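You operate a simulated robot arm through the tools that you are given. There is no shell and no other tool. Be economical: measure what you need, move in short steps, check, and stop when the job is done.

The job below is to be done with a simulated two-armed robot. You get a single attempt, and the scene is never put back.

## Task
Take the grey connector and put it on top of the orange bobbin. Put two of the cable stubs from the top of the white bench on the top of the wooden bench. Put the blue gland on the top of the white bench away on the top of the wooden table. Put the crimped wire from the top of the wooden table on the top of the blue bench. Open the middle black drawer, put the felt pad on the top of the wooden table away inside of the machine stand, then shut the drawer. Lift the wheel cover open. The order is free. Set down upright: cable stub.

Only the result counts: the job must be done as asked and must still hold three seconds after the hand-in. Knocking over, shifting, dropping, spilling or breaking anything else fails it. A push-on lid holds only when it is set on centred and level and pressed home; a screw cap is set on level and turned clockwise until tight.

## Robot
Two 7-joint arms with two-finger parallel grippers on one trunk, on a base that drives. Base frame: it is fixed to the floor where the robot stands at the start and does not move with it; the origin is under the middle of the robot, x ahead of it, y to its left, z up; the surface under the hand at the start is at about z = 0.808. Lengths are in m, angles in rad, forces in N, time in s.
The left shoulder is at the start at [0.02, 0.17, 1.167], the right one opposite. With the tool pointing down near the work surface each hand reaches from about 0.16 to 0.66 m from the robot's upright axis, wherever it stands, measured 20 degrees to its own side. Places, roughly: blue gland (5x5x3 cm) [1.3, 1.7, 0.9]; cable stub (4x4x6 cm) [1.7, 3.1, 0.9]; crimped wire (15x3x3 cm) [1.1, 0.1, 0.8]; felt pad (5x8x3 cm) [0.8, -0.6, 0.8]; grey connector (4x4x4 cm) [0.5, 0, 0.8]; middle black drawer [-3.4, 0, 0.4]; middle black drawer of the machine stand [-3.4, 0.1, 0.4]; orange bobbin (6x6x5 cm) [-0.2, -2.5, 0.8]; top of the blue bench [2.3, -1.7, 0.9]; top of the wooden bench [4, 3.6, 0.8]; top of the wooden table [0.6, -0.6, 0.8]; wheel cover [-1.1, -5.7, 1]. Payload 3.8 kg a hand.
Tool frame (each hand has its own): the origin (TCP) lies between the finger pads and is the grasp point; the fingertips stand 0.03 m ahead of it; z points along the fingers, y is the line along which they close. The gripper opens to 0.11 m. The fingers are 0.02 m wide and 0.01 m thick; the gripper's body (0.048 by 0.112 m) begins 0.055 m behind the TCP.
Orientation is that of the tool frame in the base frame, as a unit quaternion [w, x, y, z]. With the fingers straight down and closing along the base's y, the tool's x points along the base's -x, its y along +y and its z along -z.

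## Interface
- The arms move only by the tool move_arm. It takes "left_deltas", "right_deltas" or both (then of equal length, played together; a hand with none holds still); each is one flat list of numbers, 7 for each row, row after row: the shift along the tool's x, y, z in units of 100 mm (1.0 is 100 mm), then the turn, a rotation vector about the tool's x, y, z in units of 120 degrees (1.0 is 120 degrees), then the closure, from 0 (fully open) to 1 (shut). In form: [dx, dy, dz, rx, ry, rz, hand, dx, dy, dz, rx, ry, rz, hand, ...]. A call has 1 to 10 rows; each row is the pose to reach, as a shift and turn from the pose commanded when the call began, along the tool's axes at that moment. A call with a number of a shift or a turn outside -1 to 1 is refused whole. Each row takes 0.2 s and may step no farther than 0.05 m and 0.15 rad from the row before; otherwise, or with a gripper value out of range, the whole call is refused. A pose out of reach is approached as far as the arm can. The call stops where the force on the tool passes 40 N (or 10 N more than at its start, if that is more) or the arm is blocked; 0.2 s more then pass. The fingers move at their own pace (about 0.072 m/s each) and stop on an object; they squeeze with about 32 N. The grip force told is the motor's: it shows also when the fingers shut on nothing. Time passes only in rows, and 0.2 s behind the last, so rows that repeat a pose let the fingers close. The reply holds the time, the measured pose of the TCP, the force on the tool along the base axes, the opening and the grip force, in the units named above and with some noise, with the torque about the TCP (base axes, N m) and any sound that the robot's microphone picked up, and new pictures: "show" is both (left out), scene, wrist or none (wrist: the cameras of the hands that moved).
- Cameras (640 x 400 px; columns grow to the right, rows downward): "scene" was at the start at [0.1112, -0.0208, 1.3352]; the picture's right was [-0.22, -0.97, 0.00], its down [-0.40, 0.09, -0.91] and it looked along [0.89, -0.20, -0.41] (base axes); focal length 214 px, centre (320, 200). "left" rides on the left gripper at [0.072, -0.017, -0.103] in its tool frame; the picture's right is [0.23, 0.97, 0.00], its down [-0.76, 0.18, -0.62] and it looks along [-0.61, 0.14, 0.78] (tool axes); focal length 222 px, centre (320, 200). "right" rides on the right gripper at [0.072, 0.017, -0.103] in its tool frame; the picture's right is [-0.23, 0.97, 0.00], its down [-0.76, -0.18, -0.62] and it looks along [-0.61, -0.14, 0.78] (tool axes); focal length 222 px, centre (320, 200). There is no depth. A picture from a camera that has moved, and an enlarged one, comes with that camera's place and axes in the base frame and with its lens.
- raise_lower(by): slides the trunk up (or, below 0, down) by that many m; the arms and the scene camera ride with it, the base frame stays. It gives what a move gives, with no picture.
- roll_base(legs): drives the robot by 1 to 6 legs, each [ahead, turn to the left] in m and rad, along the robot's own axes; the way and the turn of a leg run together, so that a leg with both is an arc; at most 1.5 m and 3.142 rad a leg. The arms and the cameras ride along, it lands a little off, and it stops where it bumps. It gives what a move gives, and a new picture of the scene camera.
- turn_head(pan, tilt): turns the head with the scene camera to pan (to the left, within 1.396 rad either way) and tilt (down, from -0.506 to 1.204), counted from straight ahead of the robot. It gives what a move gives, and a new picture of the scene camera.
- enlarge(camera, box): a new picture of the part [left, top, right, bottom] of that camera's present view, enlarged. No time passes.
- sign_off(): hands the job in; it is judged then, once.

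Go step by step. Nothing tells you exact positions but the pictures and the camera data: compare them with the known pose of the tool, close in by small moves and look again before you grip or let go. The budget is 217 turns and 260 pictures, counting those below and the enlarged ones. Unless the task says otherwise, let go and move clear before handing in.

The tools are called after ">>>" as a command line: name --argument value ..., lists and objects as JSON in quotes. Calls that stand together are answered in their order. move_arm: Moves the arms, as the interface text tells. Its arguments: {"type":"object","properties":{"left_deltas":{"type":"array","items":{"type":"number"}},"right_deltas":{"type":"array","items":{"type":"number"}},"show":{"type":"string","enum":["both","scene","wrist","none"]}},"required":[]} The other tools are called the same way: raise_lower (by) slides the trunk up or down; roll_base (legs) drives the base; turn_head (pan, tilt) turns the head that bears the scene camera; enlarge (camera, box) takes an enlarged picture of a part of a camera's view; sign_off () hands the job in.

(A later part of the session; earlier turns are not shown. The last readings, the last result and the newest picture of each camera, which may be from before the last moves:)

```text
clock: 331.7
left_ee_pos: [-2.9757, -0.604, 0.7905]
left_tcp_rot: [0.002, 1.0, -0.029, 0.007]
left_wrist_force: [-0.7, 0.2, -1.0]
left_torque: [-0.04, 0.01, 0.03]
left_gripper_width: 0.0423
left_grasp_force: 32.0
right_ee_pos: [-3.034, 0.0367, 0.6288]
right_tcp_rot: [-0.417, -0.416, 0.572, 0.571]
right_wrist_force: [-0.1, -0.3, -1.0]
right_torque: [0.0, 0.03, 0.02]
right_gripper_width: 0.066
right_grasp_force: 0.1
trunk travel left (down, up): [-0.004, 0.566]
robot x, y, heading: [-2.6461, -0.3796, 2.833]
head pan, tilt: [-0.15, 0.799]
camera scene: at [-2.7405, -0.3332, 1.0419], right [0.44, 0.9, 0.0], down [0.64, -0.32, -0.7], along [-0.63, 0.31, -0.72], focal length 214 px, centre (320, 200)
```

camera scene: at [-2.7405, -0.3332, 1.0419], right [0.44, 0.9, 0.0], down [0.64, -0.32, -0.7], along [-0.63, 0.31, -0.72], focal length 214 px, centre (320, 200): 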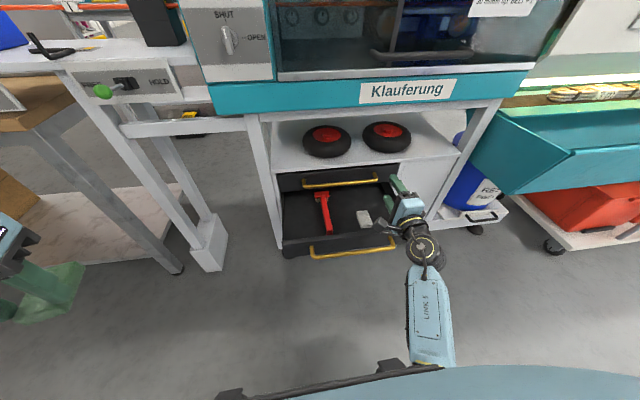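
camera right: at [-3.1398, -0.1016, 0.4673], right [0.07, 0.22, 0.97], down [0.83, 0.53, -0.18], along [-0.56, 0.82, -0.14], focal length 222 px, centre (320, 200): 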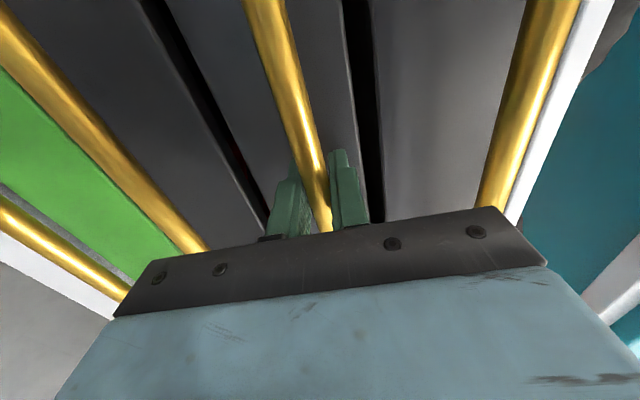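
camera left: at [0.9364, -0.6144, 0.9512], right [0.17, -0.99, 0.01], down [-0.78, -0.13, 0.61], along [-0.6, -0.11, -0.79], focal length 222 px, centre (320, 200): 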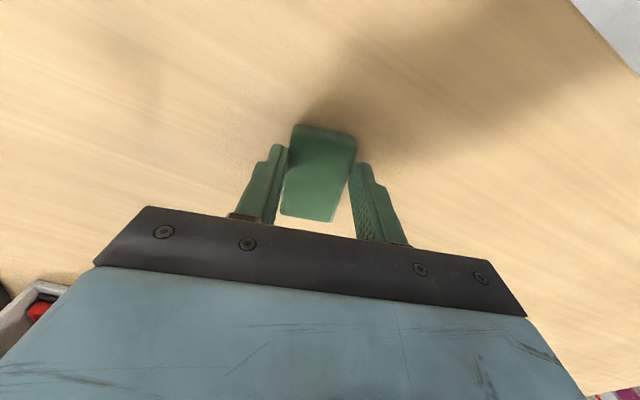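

Now I bring the felt pad with the left hand over the drawer's left part (target about [-3.212,-0.170]).

>>> move_arm --left_deltas '[0, -0.45, 0, 0, 0, 0.06, 1, 0, -0.9, 0, 0, 0, 0.1226, 1]' --show "none"

>>> move_arm --left_deltas '[-0.28, -0.21, 0.13, 0, 0, 0, 1, -0.56, -0.42, 0.26, 0, 0, 0, 1, -0.835, -0.63, 0.4, 0, 0, 0, 1]' --show "none"

>>> move_arm --left_deltas '[-0.28, -0.21, 0.13, 0, 0, 0, 1, -0.56, -0.42, 0.26, 0, 0, 0, 1, -0.835, -0.63, 0.4, 0, 0, 0, 1]' --show "none"

>>> move_arm --left_deltas '[-0.28, -0.21, 0.13, 0, 0, 0, 1, -0.56, -0.42, 0.26, 0, 0, 0, 1, -0.835, -0.63, 0.4, 0, 0, 0, 1]' --show "none"

>>> move_arm --left_deltas '[-0.28, -0.21, 0, 0, 0, 0, 1, -0.56, -0.42, 0, 0, 0, 0, 1, -0.835, -0.63, 0, 0, 0, 0, 1]' --show "both"

```text
clock: 332.3
left_ee_pos: [-2.9707, -0.5147, 0.7898]
left_tcp_rot: [0.001, 0.987, -0.158, 0.008]
left_wrist_force: [-1.1, 0.8, -0.4]
left_torque: [0.04, -0.01, 0.01]
left_gripper_width: 0.0426
left_grasp_force: 31.9
right_ee_pos: [-3.0349, 0.0357, 0.6302]
right_tcp_rot: [-0.417, -0.416, 0.572, 0.571]
right_wrist_force: [-0.6, 0.3, -0.6]
right_torque: [0.01, 0.01, 0.03]
right_gripper_width: 0.0659
right_grasp_force: 0.0
trunk travel left (down, up): [-0.004, 0.566]
robot x, y, heading: [-2.6481, -0.3723, 2.833]
head pan, tilt: [-0.15, 0.799]
```

```text
clock: 333.1
left_ee_pos: [-3.0296, -0.4291, 0.7501]
left_tcp_rot: [0.001, 0.988, -0.157, 0.006]
left_wrist_force: [0.0, -0.8, -0.5]
left_torque: [0.0, 0.03, 0.01]
left_gripper_width: 0.0425
left_grasp_force: 32.6
right_ee_pos: [-3.0356, 0.0357, 0.6289]
right_tcp_rot: [-0.417, -0.416, 0.572, 0.571]
right_wrist_force: [-0.1, -0.5, 0.0]
right_torque: [-0.02, -0.04, 0.0]
right_gripper_width: 0.0662
right_grasp_force: 0.1
trunk travel left (down, up): [-0.004, 0.566]
robot x, y, heading: [-2.6498, -0.3721, 2.832]
head pan, tilt: [-0.15, 0.799]
```

```text
clock: 333.9
left_ee_pos: [-3.0885, -0.3442, 0.7077]
left_tcp_rot: [0.001, 0.988, -0.157, 0.006]
left_wrist_force: [-0.3, -0.1, 0.5]
left_torque: [0.0, -0.01, 0.03]
left_gripper_width: 0.0425
left_grasp_force: 31.2
right_ee_pos: [-3.0354, 0.0371, 0.6292]
right_tcp_rot: [-0.417, -0.416, 0.572, 0.571]
right_wrist_force: [0.5, -1.0, -0.2]
right_torque: [-0.02, 0.01, -0.02]
right_gripper_width: 0.0659
right_grasp_force: 0.0
trunk travel left (down, up): [-0.004, 0.566]
robot x, y, heading: [-2.6495, -0.3788, 2.831]
head pan, tilt: [-0.15, 0.799]
```

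```text
clock: 334.7
left_ee_pos: [-3.1489, -0.2583, 0.6672]
left_tcp_rot: [0.001, 0.988, -0.157, 0.006]
left_wrist_force: [0.3, -0.2, -0.2]
left_torque: [0.02, 0.04, 0.01]
left_gripper_width: 0.0425
left_grasp_force: 32.3
right_ee_pos: [-3.0345, 0.0351, 0.6304]
right_tcp_rot: [-0.417, -0.415, 0.572, 0.571]
right_wrist_force: [0.1, 0.6, 0.2]
right_torque: [-0.02, 0.01, -0.04]
right_gripper_width: 0.066
right_grasp_force: 0.1
trunk travel left (down, up): [-0.004, 0.566]
robot x, y, heading: [-2.645, -0.372, 2.834]
head pan, tilt: [-0.15, 0.799]
```

```text
clock: 335.5
left_ee_pos: [-3.1995, -0.1829, 0.6638]
left_tcp_rot: [0.001, 0.987, -0.158, 0.007]
left_wrist_force: [-0.1, -0.1, -0.4]
left_torque: [0.01, -0.01, -0.05]
left_gripper_width: 0.0424
left_grasp_force: 32.3
left hand out of reach, approached as far as the arm can: row 3
right_ee_pos: [-3.0369, 0.0347, 0.6304]
right_tcp_rot: [-0.418, -0.417, 0.571, 0.571]
right_wrist_force: [0.0, -0.2, 0.5]
right_torque: [-0.01, -0.06, -0.07]
right_gripper_width: 0.0661
right_grasp_force: 0.0
trunk travel left (down, up): [-0.004, 0.566]
robot x, y, heading: [-2.6469, -0.3766, 2.842]
head pan, tilt: [-0.15, 0.799]
camera scene: at [-2.7419, -0.3347, 1.0418], right [0.44, 0.9, 0.0], down [0.64, -0.31, -0.7], along [-0.62, 0.31, -0.72], focal length 214 px, centre (320, 200)
camera left: at [-3.1274, -0.1905, 0.7672], right [-0.09, -1.0, 0.0], down [-0.79, 0.07, 0.61], along [-0.61, 0.05, -0.79], focal length 222 px, centre (320, 200)
```

scene: 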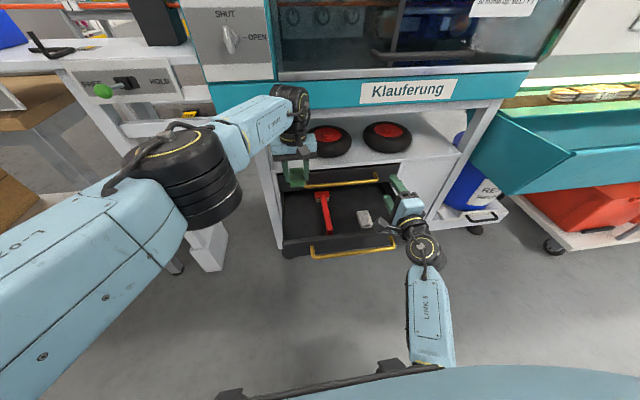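
left: 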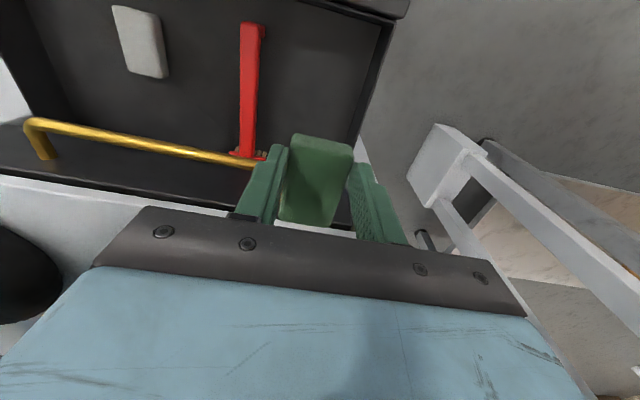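

Left is at its reach limit. I'll retract it 5 cm, drive 6 cm closer, then descend.

>>> move_arm --left_deltas '[0.45, -0.09, 0, 0, 0, 0, 1]' --show "none"

>>> roll_base --legs '[[0.06, 0]]'

>>> move_arm --left_deltas '[0, 0, 0.4, 0, 0, 0, 1, 0, 0, 0.8, 0, 0, 0, 1]' --show "wrist"

>>> enlarge --camera "scene" --box '[220, 120, 420, 270]'

```text
clock: 335.9
left_ee_pos: [-3.1506, -0.1858, 0.6652]
left_tcp_rot: [0.002, 0.988, -0.155, 0.007]
left_wrist_force: [1.4, 0.9, -0.1]
left_torque: [-0.05, 0.07, -0.01]
left_gripper_width: 0.0428
left_grasp_force: 32.4
right_ee_pos: [-3.0332, 0.0377, 0.6301]
right_tcp_rot: [-0.418, -0.414, 0.573, 0.571]
right_wrist_force: [0.1, 0.4, 0.5]
right_torque: [-0.01, 0.0, 0.14]
right_gripper_width: 0.066
right_grasp_force: 0.2
trunk travel left (down, up): [-0.004, 0.566]
robot x, y, heading: [-2.6515, -0.3737, 2.837]
head pan, tilt: [-0.15, 0.799]
```

```text
clock: 336.9
left_ee_pos: [-3.2087, -0.1695, 0.6647]
left_tcp_rot: [0.001, 0.988, -0.157, 0.006]
left_wrist_force: [-0.3, -0.8, -0.2]
left_torque: [-0.01, -0.04, -0.03]
left_gripper_width: 0.0426
left_grasp_force: 31.9
right_ee_pos: [-3.0918, 0.0542, 0.6291]
right_tcp_rot: [-0.417, -0.416, 0.572, 0.571]
right_wrist_force: [0.1, -0.1, -0.2]
right_torque: [-0.02, -0.02, 0.01]
right_gripper_width: 0.0662
right_grasp_force: 0.0
trunk travel left (down, up): [-0.004, 0.566]
robot x, y, heading: [-2.702, -0.3555, 2.836]
head pan, tilt: [-0.15, 0.799]
camera scene: at [-2.7975, -0.3152, 1.0419], right [0.44, 0.9, 0.0], down [0.64, -0.32, -0.7], along [-0.63, 0.31, -0.72], focal length 214 px, centre (320, 200)
```

scene: 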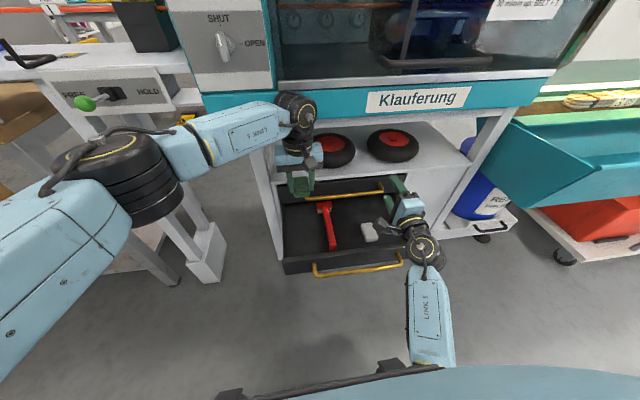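

```text
clock: 337.5
left_ee_pos: [-3.208, -0.1695, 0.5872]
left_tcp_rot: [-0.001, 0.988, -0.157, 0.006]
left_wrist_force: [9.3, -9.5, 18.9]
left_torque: [0.31, 0.51, 0.14]
left_gripper_width: 0.0431
left_grasp_force: 32.2
right_ee_pos: [-3.0921, 0.0531, 0.6318]
right_tcp_rot: [-0.418, -0.415, 0.571, 0.572]
right_wrist_force: [-0.8, -0.6, 0.8]
right_torque: [-0.01, 0.0, 0.07]
right_gripper_width: 0.066
right_grasp_force: 0.0
trunk travel left (down, up): [-0.004, 0.566]
robot x, y, heading: [-2.7057, -0.3584, 2.837]
head pan, tilt: [-0.15, 0.799]
camera left: at [-3.1357, -0.1766, 0.6911], right [-0.09, -1.0, 0.0], down [-0.79, 0.07, 0.61], along [-0.61, 0.05, -0.79], focal length 222 px, centre (320, 200)
```

left: 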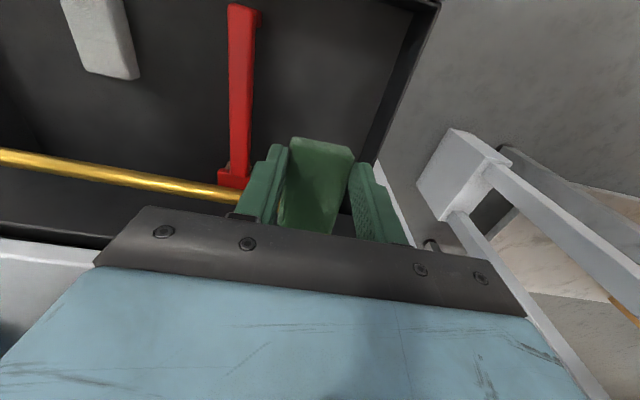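

```text
2.67 times, centred on (320, 195) of scene
camera zoom: at [-2.7956, -0.3164, 1.0424], right [0.44, 0.9, 0.0], down [0.64, -0.32, -0.7], along [-0.63, 0.31, -0.72], focal length 572 px, centre (320, 213)
```

zoom: 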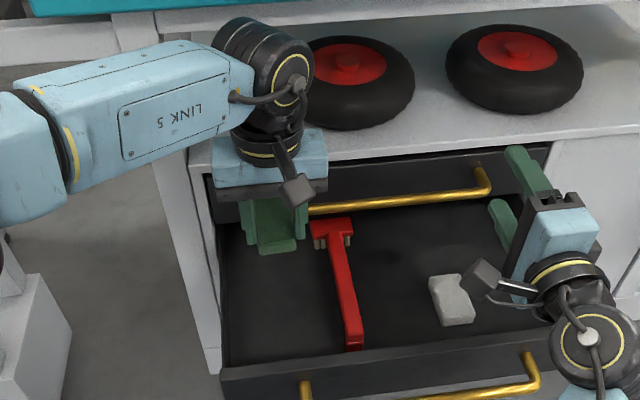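

The pad touched the top drawer's handle end. I'll lift a little, come back 3.5 cm and descend again.

>>> move_arm --left_deltas '[0, 0, -0.35, 0, 0, 0, 1, 0.38, 0, -0.35, 0, 0, 0, 1, 0.38, 0, 0, 0, 0, 0, 1, 0.38, 0, 0.4, 0, 0, 0, 1]' --show "wrist"

>>> enlarge --camera "scene" --box '[220, 120, 420, 270]'

```text
clock: 338.5
left_ee_pos: [-3.1717, -0.1814, 0.5444]
left_tcp_rot: [0.001, 0.987, -0.158, 0.008]
left_wrist_force: [0.1, 0.2, 1.0]
left_torque: [0.01, -0.04, 0.0]
left_gripper_width: 0.0426
left_grasp_force: 32.0
right_ee_pos: [-3.0925, 0.0543, 0.6296]
right_tcp_rot: [-0.417, -0.416, 0.572, 0.571]
right_wrist_force: [0.1, -0.1, -0.2]
right_torque: [-0.02, 0.01, -0.04]
right_gripper_width: 0.0659
right_grasp_force: 0.0
trunk travel left (down, up): [-0.004, 0.566]
robot x, y, heading: [-2.7045, -0.3553, 2.832]
head pan, tilt: [-0.15, 0.799]
camera left: at [-3.0997, -0.1884, 0.6488], right [-0.09, -1.0, 0.0], down [-0.79, 0.07, 0.61], along [-0.61, 0.05, -0.79], focal length 222 px, centre (320, 200)
```

left: 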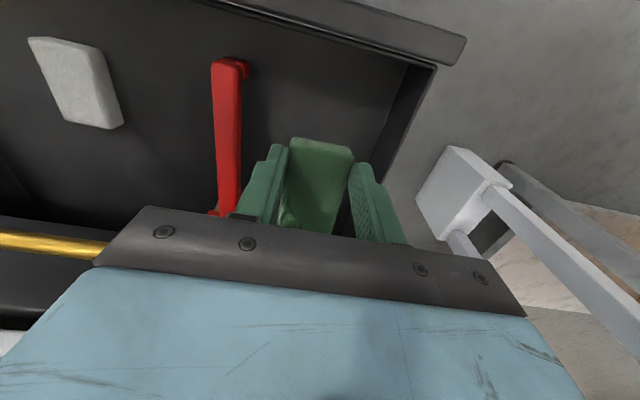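

```text
2.67 times, centred on (320, 195) of scene
camera zoom: at [-2.7975, -0.3151, 1.0419], right [0.44, 0.9, 0.0], down [0.64, -0.32, -0.7], along [-0.63, 0.31, -0.72], focal length 572 px, centre (320, 213)
```

zoom: 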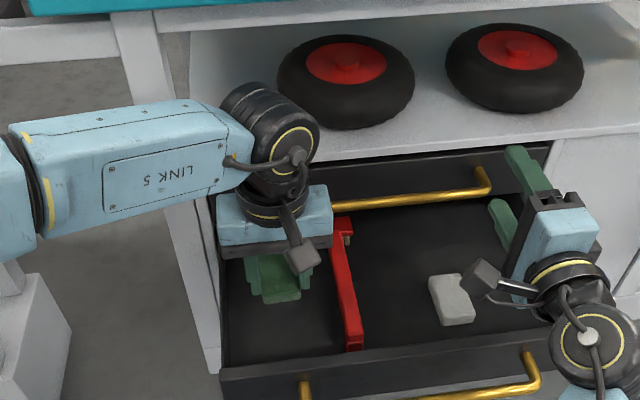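

Clear now and centred between the red tool and the drawer's left wall. I'll descend toward the drawer floor.

>>> move_arm --left_deltas '[0, 0, 0.4, 0, 0, 0, 1, 0, 0, 0.75, 0, 0, 0, 1, 0, 0, 0.85, 0, 0, 0, 1]' --show "wrist"

```text
clock: 339.3
left_ee_pos: [-3.1691, -0.1824, 0.4601]
left_tcp_rot: [0.002, 0.987, -0.158, 0.007]
left_wrist_force: [-0.7, 0.1, 0.8]
left_torque: [0.01, 0.01, 0.04]
left_gripper_width: 0.0427
left_grasp_force: 32.0
right_ee_pos: [-3.0934, 0.0537, 0.6309]
right_tcp_rot: [-0.417, -0.416, 0.571, 0.571]
right_wrist_force: [0.0, 0.4, 0.4]
right_torque: [0.01, -0.01, -0.01]
right_gripper_width: 0.0658
right_grasp_force: 0.0
trunk travel left (down, up): [-0.004, 0.566]
robot x, y, heading: [-2.7052, -0.361, 2.835]
head pan, tilt: [-0.15, 0.799]
camera left: at [-3.0983, -0.1889, 0.5635], right [-0.09, -1.0, 0.0], down [-0.79, 0.07, 0.61], along [-0.61, 0.05, -0.79], focal length 222 px, centre (320, 200)
```

left: 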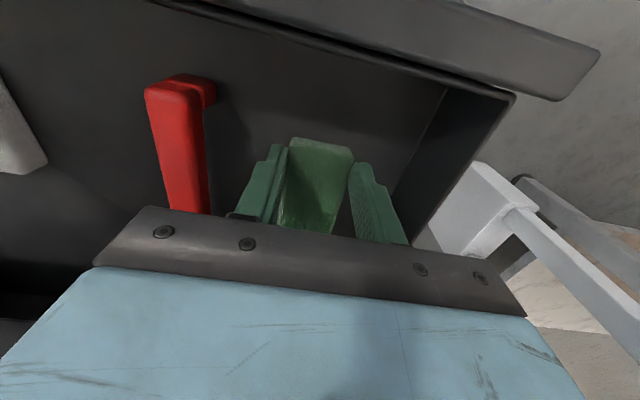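

>>> move_arm --left_deltas '[0, 0, 0.08, 0, 0, 0, 1, 0, 0, 0.16, 0, 0, 0, 1, 0, 0, 0.24, 0, 0, 0, 1, 0, 0, 0.32, 0, 0, 0, 1]' --show "wrist"

```text
clock: 339.9
left_ee_pos: [-3.1737, -0.1802, 0.452]
left_tcp_rot: [-0.002, 0.988, -0.157, 0.001]
left_wrist_force: [-1.2, -1.8, 14.0]
left_torque: [-0.1, -0.06, -0.03]
left_gripper_width: 0.0427
left_grasp_force: 32.8
right_ee_pos: [-3.0915, 0.0542, 0.6289]
right_tcp_rot: [-0.417, -0.416, 0.571, 0.572]
right_wrist_force: [-0.6, 0.7, -0.1]
right_torque: [-0.03, -0.01, 0.02]
right_gripper_width: 0.0658
right_grasp_force: 0.1
trunk travel left (down, up): [-0.004, 0.566]
robot x, y, heading: [-2.7049, -0.3576, 2.835]
head pan, tilt: [-0.15, 0.799]
stopped in row 3 (left hand): the force on the tool passed its limit at 43 N (the readings are from after the stop); the commanded pose is now the measured one
camera left: at [-3.1015, -0.187, 0.5553], right [-0.09, -1.0, 0.0], down [-0.78, 0.07, 0.62], along [-0.62, 0.05, -0.79], focal length 222 px, centre (320, 200)
```

left: 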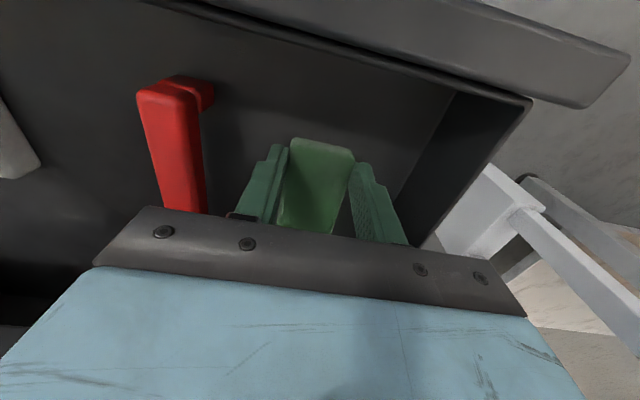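

The pad is on the drawer floor. I'll release and lift straight out.

>>> move_arm --left_deltas '[0, 0, -0.01, 0, 0, 0, 0.6, 0, 0, -0.01, 0, 0, 0, 0.45, 0, 0, -0.4, 0, 0, 0, 0.45, 0, 0, -0.8, 0, 0, 0, 0.45, 0, 0, -1, 0, 0, 0, 0.45]' --show "wrist"

>>> move_arm --left_deltas '[0.1, 0, -0.45, 0, 0, 0, 0.45, 0.3, 0, -0.9, 0, 0, 0, 0.45, 0.7, 0.2, -1, 0, 0, 0, 0.45, 1, 0.5, -1, 0, 0, 0, 0.45]' --show "none"

>>> move_arm --left_deltas '[0.4, 0.2, 0, 0, 0, 0, 0.45, 0.7, 0.6, -0.1, 0, 0, 0, 0.45, 1, 1, -0.2, 0, 0, 0, 0.2]' --show "scene"

```text
clock: 341.1
left_ee_pos: [-3.1738, -0.1795, 0.551]
left_tcp_rot: [-0.001, 0.988, -0.157, 0.003]
left_wrist_force: [-1.0, 0.0, -0.4]
left_torque: [-0.05, 0.02, 0.0]
left_gripper_width: 0.0606
left_grasp_force: 0.1
right_ee_pos: [-3.0922, 0.054, 0.6294]
right_tcp_rot: [-0.417, -0.416, 0.572, 0.571]
right_wrist_force: [-0.6, 0.2, 0.7]
right_torque: [0.02, 0.05, -0.06]
right_gripper_width: 0.066
right_grasp_force: 0.1
trunk travel left (down, up): [-0.004, 0.566]
robot x, y, heading: [-2.7063, -0.3565, 2.84]
head pan, tilt: [-0.15, 0.799]
camera left: at [-3.1018, -0.1872, 0.654], right [-0.09, -1.0, 0.0], down [-0.78, 0.07, 0.62], along [-0.61, 0.05, -0.79], focal length 222 px, centre (320, 200)
```

left: 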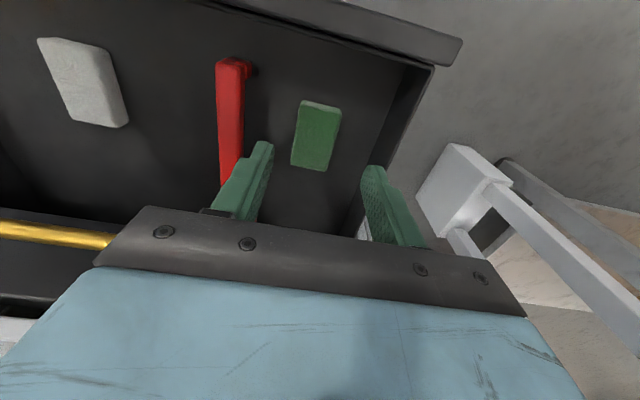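

```text
clock: 342.1
left_ee_pos: [-3.0951, -0.2576, 0.6518]
left_tcp_rot: [-0.001, 0.988, -0.157, 0.004]
left_wrist_force: [0.0, -0.4, 1.1]
left_torque: [-0.01, 0.01, 0.02]
left_gripper_width: 0.0605
left_grasp_force: 0.0
right_ee_pos: [-3.0913, 0.0539, 0.6297]
right_tcp_rot: [-0.417, -0.416, 0.572, 0.571]
right_wrist_force: [0.1, -0.5, -0.3]
right_torque: [0.0, -0.01, 0.0]
right_gripper_width: 0.066
right_grasp_force: 0.1
trunk travel left (down, up): [-0.004, 0.566]
robot x, y, heading: [-2.7041, -0.3608, 2.835]
head pan, tilt: [-0.15, 0.799]
```

```text
refused: row 2 steps farther than a row can; nothing moved
```

The pad is in the drawer. I'll retract the left hand further, reverse, and bring the right hand back to the handle.

>>> move_arm --left_deltas '[0.4, 0.2, 0, 0, 0, 0, 0.45, 0.7, 0.5, -0.1, 0, 0, 0, 0.45, 1, 0.8, -0.2, 0, 0, 0, 0.2]' --show "none"

>>> roll_base --legs '[[-0.21, 0]]'

>>> move_arm --right_deltas '[0.3, -0.3, 0, 0, 0, 0, 0.4, 0.6, -0.6, 0, 0, 0, 0, 0.4, 0.9, -0.9, 0, 0, 0, 0, 0.4]' --show "none"

>>> move_arm --right_deltas '[0, -0.45, 0, 0, 0, 0, 0.4, 0, -0.9, 0, 0, 0, 0, 0.4]' --show "both"

```text
clock: 342.9
left_ee_pos: [-3.0256, -0.365, 0.6711]
left_tcp_rot: [-0.002, 0.988, -0.156, 0.004]
left_wrist_force: [0.1, 0.1, -0.1]
left_torque: [0.0, -0.01, 0.02]
left_gripper_width: 0.0882
left_grasp_force: 0.0
right_ee_pos: [-3.0929, 0.0544, 0.6291]
right_tcp_rot: [-0.417, -0.416, 0.572, 0.571]
right_wrist_force: [0.2, -0.4, -0.8]
right_torque: [0.01, 0.04, 0.01]
right_gripper_width: 0.0659
right_grasp_force: 0.0
trunk travel left (down, up): [-0.004, 0.566]
robot x, y, heading: [-2.7036, -0.3614, 2.834]
head pan, tilt: [-0.15, 0.799]
```

```text
clock: 344.5
left_ee_pos: [-2.8278, -0.4259, 0.6719]
left_tcp_rot: [-0.001, 0.987, -0.159, 0.005]
left_wrist_force: [0.0, -0.1, -0.3]
left_torque: [0.01, -0.01, 0.01]
left_gripper_width: 0.0879
left_grasp_force: 0.0
right_ee_pos: [-2.8952, -0.0074, 0.6283]
right_tcp_rot: [-0.417, -0.416, 0.572, 0.571]
right_wrist_force: [-0.5, 0.7, 0.4]
right_torque: [-0.05, 0.01, -0.01]
right_gripper_width: 0.0659
right_grasp_force: 0.1
trunk travel left (down, up): [-0.004, 0.566]
robot x, y, heading: [-2.5067, -0.4183, 2.831]
head pan, tilt: [-0.15, 0.799]
camera scene: at [-2.6005, -0.3775, 1.0419], right [0.44, 0.9, 0.0], down [0.64, -0.32, -0.7], along [-0.62, 0.31, -0.72], focal length 214 px, centre (320, 200)
```

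scene: 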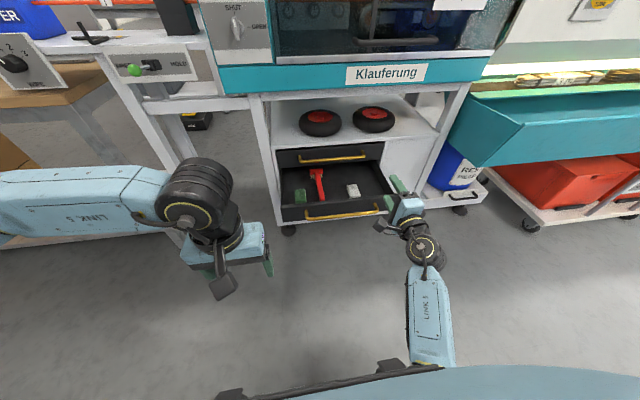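

```text
clock: 345.3
left_ee_pos: [-2.8273, -0.4259, 0.6712]
left_tcp_rot: [-0.001, 0.987, -0.158, 0.005]
left_wrist_force: [0.6, 0.1, 0.1]
left_torque: [-0.03, 0.04, 0.01]
left_gripper_width: 0.0881
left_grasp_force: 0.1
right_ee_pos: [-2.9229, -0.0931, 0.5404]
right_tcp_rot: [-0.416, -0.415, 0.573, 0.571]
right_wrist_force: [-0.3, 0.4, -0.7]
right_torque: [0.0, -0.03, -0.02]
right_gripper_width: 0.0662
right_grasp_force: 0.1
trunk travel left (down, up): [-0.004, 0.566]
robot x, y, heading: [-2.5073, -0.4196, 2.835]
head pan, tilt: [-0.15, 0.799]
```

```text
clock: 345.9
left_ee_pos: [-2.8282, -0.4269, 0.6706]
left_tcp_rot: [-0.001, 0.987, -0.159, 0.005]
left_wrist_force: [-0.6, -0.7, -0.3]
left_torque: [-0.01, 0.02, -0.05]
left_gripper_width: 0.0881
left_grasp_force: 0.0
right_ee_pos: [-2.9229, -0.0941, 0.4483]
right_tcp_rot: [-0.417, -0.415, 0.572, 0.572]
right_wrist_force: [0.3, -0.1, -0.2]
right_torque: [0.01, 0.02, 0.01]
right_gripper_width: 0.0662
right_grasp_force: 0.0
trunk travel left (down, up): [-0.004, 0.566]
robot x, y, heading: [-2.5108, -0.42, 2.83]
head pan, tilt: [-0.15, 0.799]
camera scene: at [-2.6004, -0.3776, 1.0419], right [0.44, 0.9, 0.0], down [0.64, -0.32, -0.7], along [-0.62, 0.31, -0.72], focal length 214 px, centre (320, 200)
camera right: at [-2.8473, -0.1952, 0.4668], right [0.07, 0.22, 0.97], down [0.83, 0.53, -0.18], along [-0.56, 0.82, -0.14], focal length 222 px, centre (320, 200)
```

scene: 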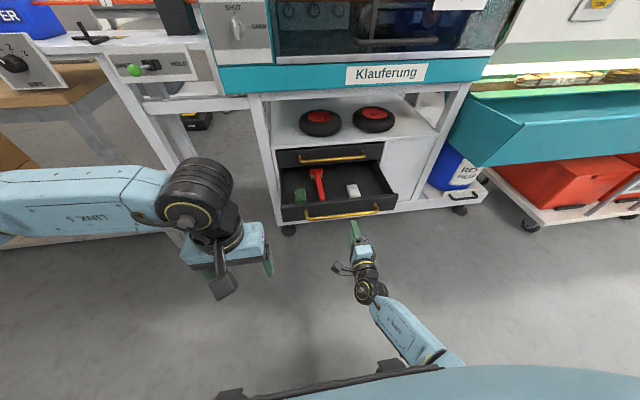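
right: 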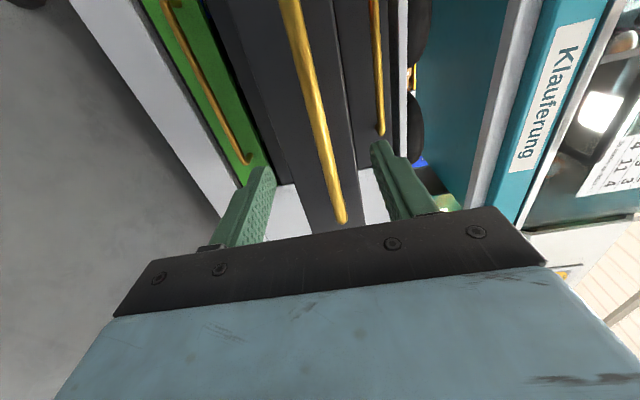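

Aligned with the bar. I'll move forward 8.7 cm and grip again.

>>> move_arm --right_deltas '[0, 0.02, 0.43, 0, 0, 0, 0.4, 0, 0.02, 0.86, 0, 0, 0, 0.4, 0, 0.02, 0.86, 0, 0, 0, 0.8, 0, 0.02, 0.86, 0, 0, 0, 1, 0, 0.02, 0.86, 0, 0, 0, 1]' --show "wrist"

```text
clock: 347.1
left_ee_pos: [-2.8286, -0.4254, 0.6723]
left_tcp_rot: [-0.001, 0.987, -0.158, 0.004]
left_wrist_force: [0.9, 0.7, -0.9]
left_torque: [0.02, 0.01, 0.0]
left_gripper_width: 0.088
left_grasp_force: 0.0
right_ee_pos: [-3.0038, -0.0669, 0.4504]
right_tcp_rot: [-0.417, -0.416, 0.573, 0.571]
right_wrist_force: [-0.6, 0.2, -6.0]
right_torque: [0.08, -0.04, -0.03]
right_gripper_width: 0.0138
right_grasp_force: 45.5
trunk travel left (down, up): [-0.004, 0.566]
robot x, y, heading: [-2.5085, -0.4187, 2.835]
head pan, tilt: [-0.15, 0.799]
camera right: at [-2.9283, -0.1684, 0.4677], right [0.07, 0.22, 0.97], down [0.83, 0.53, -0.18], along [-0.56, 0.82, -0.14], focal length 222 px, centre (320, 200)
```

right: 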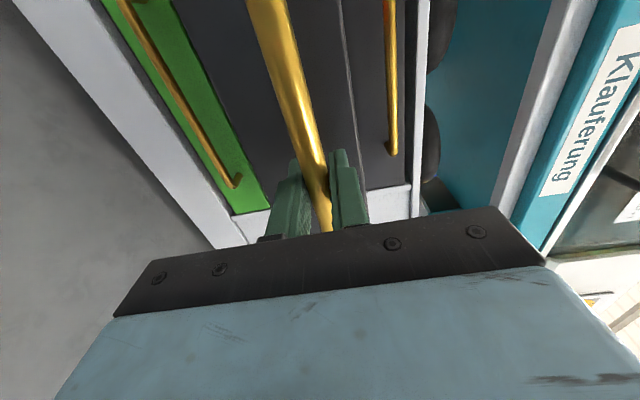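

Gripped. I'll push the drawer in by driving forward.

>>> roll_base --legs '[[0.205, 0]]'

>>> move_arm --right_deltas '[0, 0, 0.06, 0, 0, 0, 1, 0, 0, 0.12, 0, 0, 0, 1, 0, 0, 0.18, 0, 0, 0, 1, 0, 0, 0.24, 0, 0, 0, 1]' --show "scene"

```text
clock: 348.8
left_ee_pos: [-3.0234, -0.363, 0.672]
left_tcp_rot: [0.0, 0.987, -0.158, 0.004]
left_wrist_force: [-0.1, -0.1, 0.4]
left_torque: [-0.04, -0.01, -0.04]
left_gripper_width: 0.0878
left_grasp_force: 0.0
right_ee_pos: [-3.1991, -0.0047, 0.45]
right_tcp_rot: [-0.416, -0.415, 0.573, 0.571]
right_wrist_force: [3.5, 5.5, -10.8]
right_torque: [0.14, -0.05, 0.36]
right_gripper_width: 0.0136
right_grasp_force: 44.8
trunk travel left (down, up): [-0.004, 0.566]
robot x, y, heading: [-2.7053, -0.3565, 2.832]
head pan, tilt: [-0.15, 0.799]
camera scene: at [-2.7956, -0.3147, 1.0418], right [0.44, 0.9, 0.0], down [0.64, -0.32, -0.7], along [-0.62, 0.31, -0.72], focal length 214 px, centre (320, 200)
```

scene: 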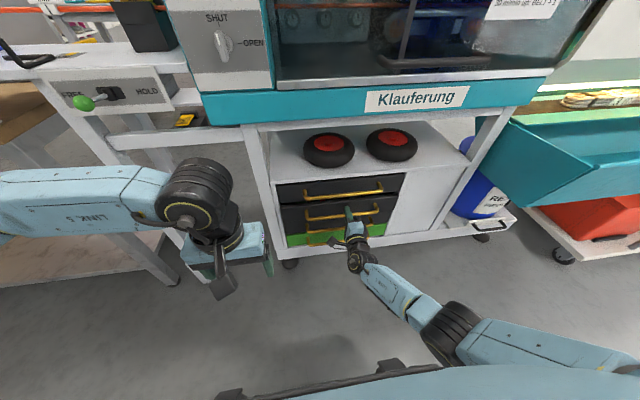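

```text
clock: 349.6
left_ee_pos: [-3.0214, -0.3641, 0.6722]
left_tcp_rot: [-0.001, 0.987, -0.16, 0.003]
left_wrist_force: [0.0, -0.1, -0.2]
left_torque: [0.01, 0.01, 0.01]
left_gripper_width: 0.0878
left_grasp_force: 0.0
right_ee_pos: [-3.2108, 0.0006, 0.4497]
right_tcp_rot: [-0.415, -0.415, 0.572, 0.572]
right_wrist_force: [16.2, -4.4, 11.2]
right_torque: [0.11, 0.14, 0.12]
right_gripper_width: 0.014
right_grasp_force: 44.9
trunk travel left (down, up): [-0.004, 0.566]
robot x, y, heading: [-2.7012, -0.3573, 2.825]
head pan, tilt: [-0.15, 0.799]
stopped in row 4 (right hand): the force on the tool passed its limit at 41 N (the readings are from after the stop); the commanded pose is now the measured one
camera scene: at [-2.7928, -0.3161, 1.0422], right [0.44, 0.9, 0.0], down [0.64, -0.32, -0.7], along [-0.63, 0.31, -0.72], focal length 214 px, centre (320, 200)
```

scene: 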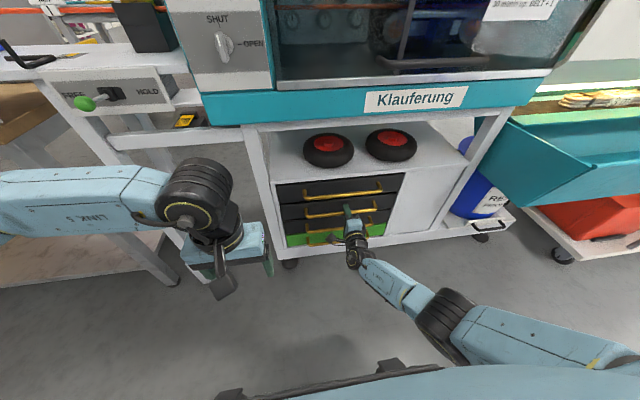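

The drawer hits its end stop. I'll release and back off, then check it's flush.

>>> move_arm --right_deltas '[0, 0, 0, 0, 0, 0, 0.6, 0, 0, 0, 0, 0, 0, 0.45, 0, 0, -0.4, 0, 0, 0, 0.45, 0, 0, -0.8, 0, 0, 0, 0.45, 0, 0.3, -1, 0, 0, 0, 0.45]' --show "none"

>>> roll_base --legs '[[-0.25, 0]]'

>>> enlarge --camera "scene" --box '[250, 130, 410, 230]'

```text
clock: 350.8
left_ee_pos: [-3.0224, -0.3644, 0.6726]
left_tcp_rot: [-0.002, 0.987, -0.159, 0.003]
left_wrist_force: [-0.4, 0.4, 0.8]
left_torque: [-0.01, 0.02, 0.0]
left_gripper_width: 0.0882
left_grasp_force: 0.2
right_ee_pos: [-3.1157, -0.0322, 0.478]
right_tcp_rot: [-0.414, -0.416, 0.573, 0.571]
right_wrist_force: [0.3, 0.1, -0.9]
right_torque: [-0.02, 0.05, 0.03]
right_gripper_width: 0.0606
right_grasp_force: 0.1
trunk travel left (down, up): [-0.004, 0.566]
robot x, y, heading: [-2.708, -0.3587, 2.827]
head pan, tilt: [-0.15, 0.799]
```

```text
clock: 352.6
left_ee_pos: [-2.7851, -0.4405, 0.6719]
left_tcp_rot: [-0.001, 0.987, -0.158, 0.004]
left_wrist_force: [0.6, -0.7, -0.9]
left_torque: [0.01, -0.01, -0.03]
left_gripper_width: 0.0879
left_grasp_force: 0.0
right_ee_pos: [-2.879, -0.1065, 0.4792]
right_tcp_rot: [-0.415, -0.416, 0.573, 0.571]
right_wrist_force: [0.6, 0.5, -0.5]
right_torque: [-0.02, -0.03, 0.0]
right_gripper_width: 0.0606
right_grasp_force: 0.1
trunk travel left (down, up): [-0.004, 0.566]
robot x, y, heading: [-2.4661, -0.4285, 2.832]
head pan, tilt: [-0.15, 0.799]
camera scene: at [-2.558, -0.3912, 1.0419], right [0.44, 0.9, 0.0], down [0.64, -0.32, -0.7], along [-0.62, 0.31, -0.72], focal length 214 px, centre (320, 200)
```

scene: 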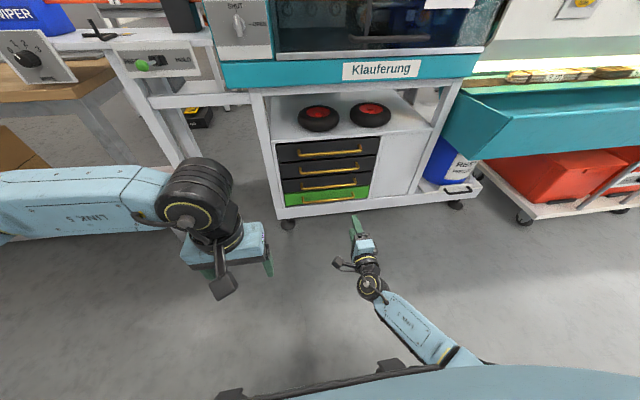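

```text
4.00 times, centred on (330, 180) of scene
camera zoom: at [-2.558, -0.3912, 1.0419], right [0.44, 0.9, 0.0], down [0.64, -0.32, -0.7], along [-0.62, 0.31, -0.72], focal length 858 px, centre (280, 280)
```

zoom: 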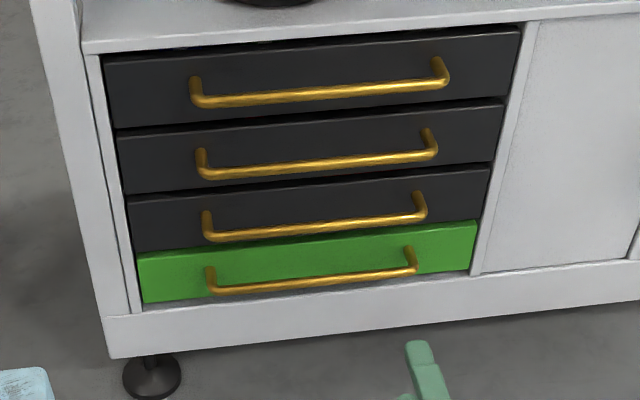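

The drawer is shut flush. Now the cable stubs: raise the trunk and restore the right hand to pointing down.

>>> raise_lower --by 0.26

>>> move_arm --right_deltas '[0, 0.2, 0, 0.036, 0.036, -0.036, 0.2, 0, 0.4, 0, 0.072, 0.072, -0.072, 0, 0, 0.6, 0, 0.108, 0.108, -0.108, 0, 0, 0.8, 0, 0.144, 0.144, -0.144, 0, 0, 1, 0, 0.18, 0.18, -0.18, 0, 0, 1, 0, 0.216, 0.216, -0.216, 0, 0, 1, 0, 0.252, 0.252, -0.252, 0, 0, 1, 0, 0.2887, 0.2887, -0.2887, 0]' --show "none"

>>> move_arm --right_deltas '[0, 0, 0, 0.036, 0.036, -0.036, 0, 0, 0, 0, 0.072, 0.072, -0.072, 0, 0, 0, 0, 0.108, 0.108, -0.108, 0, 0, 0, 0, 0.144, 0.144, -0.144, 0, 0, 0, 0, 0.18, 0.18, -0.18, 0, 0, 0, 0, 0.216, 0.216, -0.216, 0, 0, 0, 0, 0.252, 0.252, -0.252, 0, 0, 0, 0, 0.2887, 0.2887, -0.2887, 0]' --show "none"

>>> move_arm --right_deltas '[0.3, -0.3, -0.3, 0, 0, 0, 0, 0.6, -0.6, -0.6, 0, 0, 0, 0, 0.8, -0.8, -1, 0, 0, 0, 0]' --left_deltas '[0.1, 0.2, -0.3, 0, 0, 0, 0, 0.2, 0.4, -0.6, 0, 0, 0, 0, 0.3, 0.6, -1, 0, 0, 0, 0]' --show "none"

```text
clock: 355.3
left_ee_pos: [-2.7865, -0.4394, 0.9333]
left_tcp_rot: [-0.001, 0.987, -0.158, 0.004]
left_wrist_force: [0.3, -0.1, -0.6]
left_torque: [0.02, -0.01, 0.02]
left_gripper_width: 0.0881
left_grasp_force: 0.0
right_ee_pos: [-2.8784, -0.1057, 0.7366]
right_tcp_rot: [-0.414, -0.416, 0.573, 0.571]
right_wrist_force: [0.5, -0.1, -0.1]
right_torque: [0.0, 0.0, 0.0]
right_gripper_width: 0.0604
right_grasp_force: 0.1
trunk travel left (down, up): [-0.264, 0.306]
robot x, y, heading: [-2.4643, -0.4329, 2.831]
head pan, tilt: [-0.15, 0.799]
```

```text
clock: 357.1
left_ee_pos: [-2.7864, -0.4394, 0.9326]
left_tcp_rot: [-0.001, 0.987, -0.159, 0.005]
left_wrist_force: [-0.1, -0.4, 0.0]
left_torque: [-0.02, 0.01, -0.01]
left_gripper_width: 0.0881
left_grasp_force: 0.0
right_ee_pos: [-2.8795, -0.1067, 0.8374]
right_tcp_rot: [0.24, 0.811, -0.421, -0.327]
right_wrist_force: [-0.5, -0.1, -0.2]
right_torque: [-0.01, -0.01, 0.0]
right_gripper_width: 0.11
right_grasp_force: 0.0
trunk travel left (down, up): [-0.264, 0.306]
robot x, y, heading: [-2.4611, -0.4353, 2.833]
head pan, tilt: [-0.15, 0.799]
```

```text
clock: 358.9
left_ee_pos: [-2.7874, -0.441, 0.9318]
left_tcp_rot: [-0.002, 0.987, -0.158, 0.005]
left_wrist_force: [0.4, -0.3, -0.3]
left_torque: [0.0, 0.01, -0.01]
left_gripper_width: 0.0878
left_grasp_force: 0.1
right_ee_pos: [-2.8794, -0.1076, 0.8381]
right_tcp_rot: [0.0, 0.988, -0.156, 0.003]
right_wrist_force: [0.1, -0.6, 0.0]
right_torque: [0.01, 0.01, 0.01]
right_gripper_width: 0.11
right_grasp_force: 0.0
trunk travel left (down, up): [-0.264, 0.306]
robot x, y, heading: [-2.4663, -0.4329, 2.832]
head pan, tilt: [-0.15, 0.799]
```

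```text
refused: row 1 steps farther than a row can; nothing moved
```

I'll raise both hands a bit, then drive back east and north along the white bench's west side, keeping extra distance.

>>> move_arm --right_deltas '[0.25, -0.25, -0.3, 0, 0, 0, 0, 0.5, -0.5, -0.6, 0, 0, 0, 0, 0.6, -0.6, -1, 0, 0, 0, 0, 0.7, -0.7, -1, 0, 0, 0, 0]' --left_deltas '[0.1, 0.2, -0.3, 0, 0, 0, 0, 0.2, 0.4, -0.6, 0, 0, 0, 0, 0.3, 0.6, -0.9, 0, 0, 0, 0, 0.3, 0.6, -1, 0, 0, 0, 0]' --show "none"

>>> raise_lower --by 0.1

>>> roll_base --legs '[[0, -2.722], [1.5, 0], [0.63, 0], [0, 1.084], [1.4, 0]]'

>>> turn_head --pan -0.3 --tilt 0.5

```text
clock: 359.9
left_ee_pos: [-2.7752, -0.5048, 1.0314]
left_tcp_rot: [-0.001, 0.987, -0.158, 0.004]
left_wrist_force: [-1.0, 0.7, -0.1]
left_torque: [-0.03, 0.01, 0.01]
left_gripper_width: 0.1099
left_grasp_force: 0.0
right_ee_pos: [-2.7922, -0.0616, 0.9376]
right_tcp_rot: [0.002, 0.988, -0.156, 0.001]
right_wrist_force: [0.6, 0.5, 0.2]
right_torque: [-0.01, -0.02, -0.01]
right_gripper_width: 0.1098
right_grasp_force: 0.1
trunk travel left (down, up): [-0.264, 0.306]
robot x, y, heading: [-2.4717, -0.4332, 2.835]
head pan, tilt: [-0.15, 0.799]
```

```text
clock: 361.2
left_ee_pos: [-2.7757, -0.5067, 1.1316]
left_tcp_rot: [-0.001, 0.987, -0.158, 0.005]
left_wrist_force: [-0.6, 0.0, 0.0]
left_torque: [0.0, -0.01, -0.01]
left_gripper_width: 0.1097
left_grasp_force: 0.0
right_ee_pos: [-2.7926, -0.0615, 1.037]
right_tcp_rot: [0.0, 0.988, -0.156, 0.002]
right_wrist_force: [0.0, 0.6, 0.4]
right_torque: [-0.01, -0.02, 0.01]
right_gripper_width: 0.1099
right_grasp_force: 0.0
trunk travel left (down, up): [-0.364, 0.206]
robot x, y, heading: [-2.4636, -0.4306, 2.835]
head pan, tilt: [-0.15, 0.799]
```

```text
clock: 387.4
left_ee_pos: [0.1291, 1.3585, 1.1318]
left_tcp_rot: [-0.002, -0.552, 0.834, -0.005]
left_wrist_force: [-0.3, -0.4, 0.0]
left_torque: [0.0, 0.01, -0.04]
left_gripper_width: 0.1102
left_grasp_force: 0.1
right_ee_pos: [0.5732, 1.3373, 1.0376]
right_tcp_rot: [-0.002, -0.554, 0.832, 0.0]
right_wrist_force: [-0.2, -0.7, -0.3]
right_torque: [-0.01, -0.02, -0.01]
right_gripper_width: 0.11
right_grasp_force: 0.1
trunk travel left (down, up): [-0.364, 0.206]
robot x, y, heading: [0.1755, 1.0423, 1.176]
head pan, tilt: [-0.15, 0.799]
camera scene: at [0.2261, 1.1314, 1.4019], right [0.86, -0.52, 0.0], down [-0.37, -0.61, -0.7], along [0.36, 0.6, -0.72], focal length 214 px, centre (320, 200)
```

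scene: 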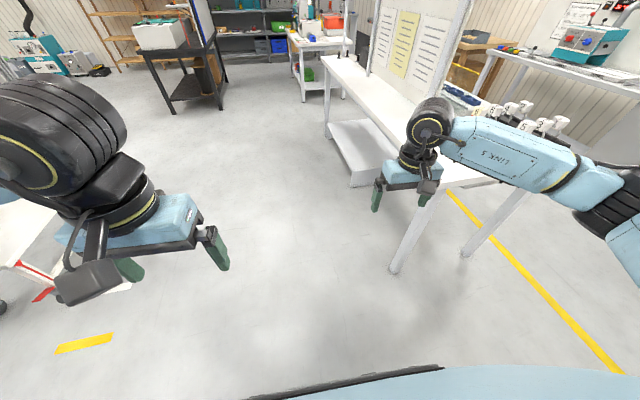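

```text
clock: 388.2
left_ee_pos: [0.1302, 1.3591, 1.1315]
left_tcp_rot: [-0.003, -0.553, 0.833, -0.004]
left_wrist_force: [0.1, 0.5, -0.2]
left_torque: [0.02, -0.01, -0.01]
left_gripper_width: 0.1098
left_grasp_force: 0.0
right_ee_pos: [0.5731, 1.337, 1.0372]
right_tcp_rot: [-0.002, -0.554, 0.832, -0.001]
right_wrist_force: [0.2, 0.1, 0.5]
right_torque: [0.02, 0.0, -0.02]
right_gripper_width: 0.11
right_grasp_force: 0.1
trunk travel left (down, up): [-0.364, 0.206]
robot x, y, heading: [0.1773, 1.0435, 1.177]
head pan, tilt: [-0.3, 0.499]
camera scene: at [0.2424, 1.1321, 1.4278], right [0.77, -0.64, 0.0], down [-0.31, -0.37, -0.88], along [0.56, 0.68, -0.48], focal length 214 px, centre (320, 200)
```

scene: 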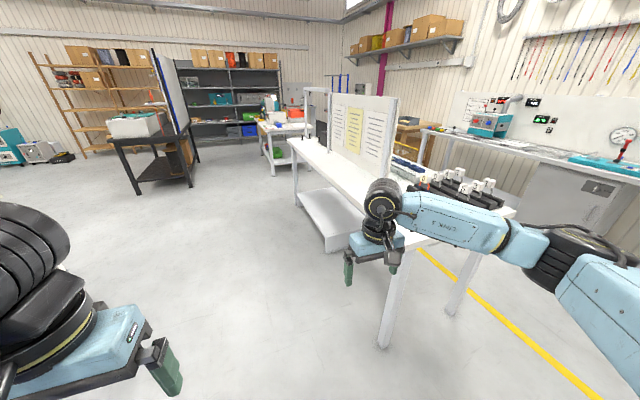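

>>> roll_base --legs '[[0, 0.03], [1.4, 0], [1.0, 0], [0, -1.555]]'

>>> turn_head --pan 0.0 --tilt 0.6

```text
clock: 404.2
left_ee_pos: [1.3386, 3.3619, 1.1308]
left_tcp_rot: [-0.004, 0.178, 0.984, -0.002]
left_wrist_force: [-0.5, 0.4, 0.3]
left_torque: [-0.02, -0.01, 0.01]
left_gripper_width: 0.1099
left_grasp_force: 0.1
right_ee_pos: [1.3366, 2.9171, 1.0374]
right_tcp_rot: [-0.002, 0.176, 0.984, 0.001]
right_wrist_force: [0.0, 0.2, 0.0]
right_torque: [-0.01, 0.01, 0.0]
right_gripper_width: 0.1099
right_grasp_force: 0.1
trunk travel left (down, up): [-0.364, 0.206]
robot x, y, heading: [1.0231, 3.3011, -0.353]
head pan, tilt: [-0.3, 0.499]
camera scene: at [1.1179, 3.2379, 1.4278], right [-0.6, -0.8, 0.0], down [-0.38, 0.29, -0.88], along [0.7, -0.53, -0.48], focal length 214 px, centre (320, 200)
```

scene: 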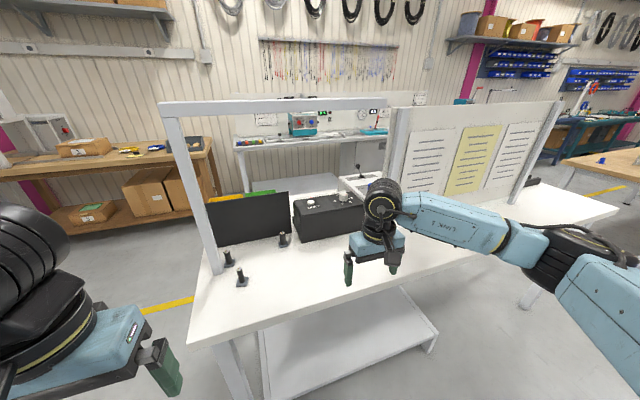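

```text
clock: 405.0
left_ee_pos: [1.3382, 3.3613, 1.1316]
left_tcp_rot: [-0.006, 0.178, 0.984, -0.001]
left_wrist_force: [0.2, -0.2, 0.0]
left_torque: [-0.01, 0.01, -0.02]
left_gripper_width: 0.1097
left_grasp_force: 0.1
right_ee_pos: [1.3363, 2.9172, 1.0384]
right_tcp_rot: [-0.001, 0.176, 0.984, 0.001]
right_wrist_force: [-0.4, 0.4, -0.5]
right_torque: [-0.02, 0.02, 0.01]
right_gripper_width: 0.1102
right_grasp_force: 0.0
trunk travel left (down, up): [-0.364, 0.206]
robot x, y, heading: [1.0255, 3.2981, -0.346]
head pan, tilt: [0.0, 0.6]
camera scene: at [1.1285, 3.2627, 1.4188], right [-0.34, -0.94, 0.0], down [-0.53, 0.19, -0.83], along [0.78, -0.28, -0.56], focal length 214 px, centre (320, 200)
```

scene: 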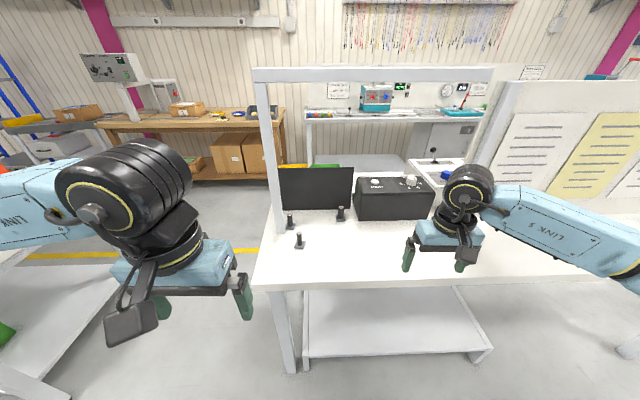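

>>> enlarge --camera "scene" --box '[250, 180, 370, 270]'

```text
4.44 times, centred on (310, 225) of scene
camera zoom: at [1.1285, 3.2627, 1.4188], right [-0.34, -0.94, 0.0], down [-0.53, 0.19, -0.83], along [0.78, -0.28, -0.56], focal length 953 px, centre (364, 89)
```

zoom: 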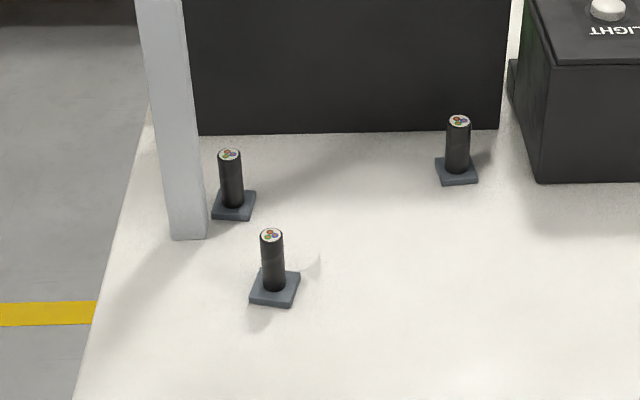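

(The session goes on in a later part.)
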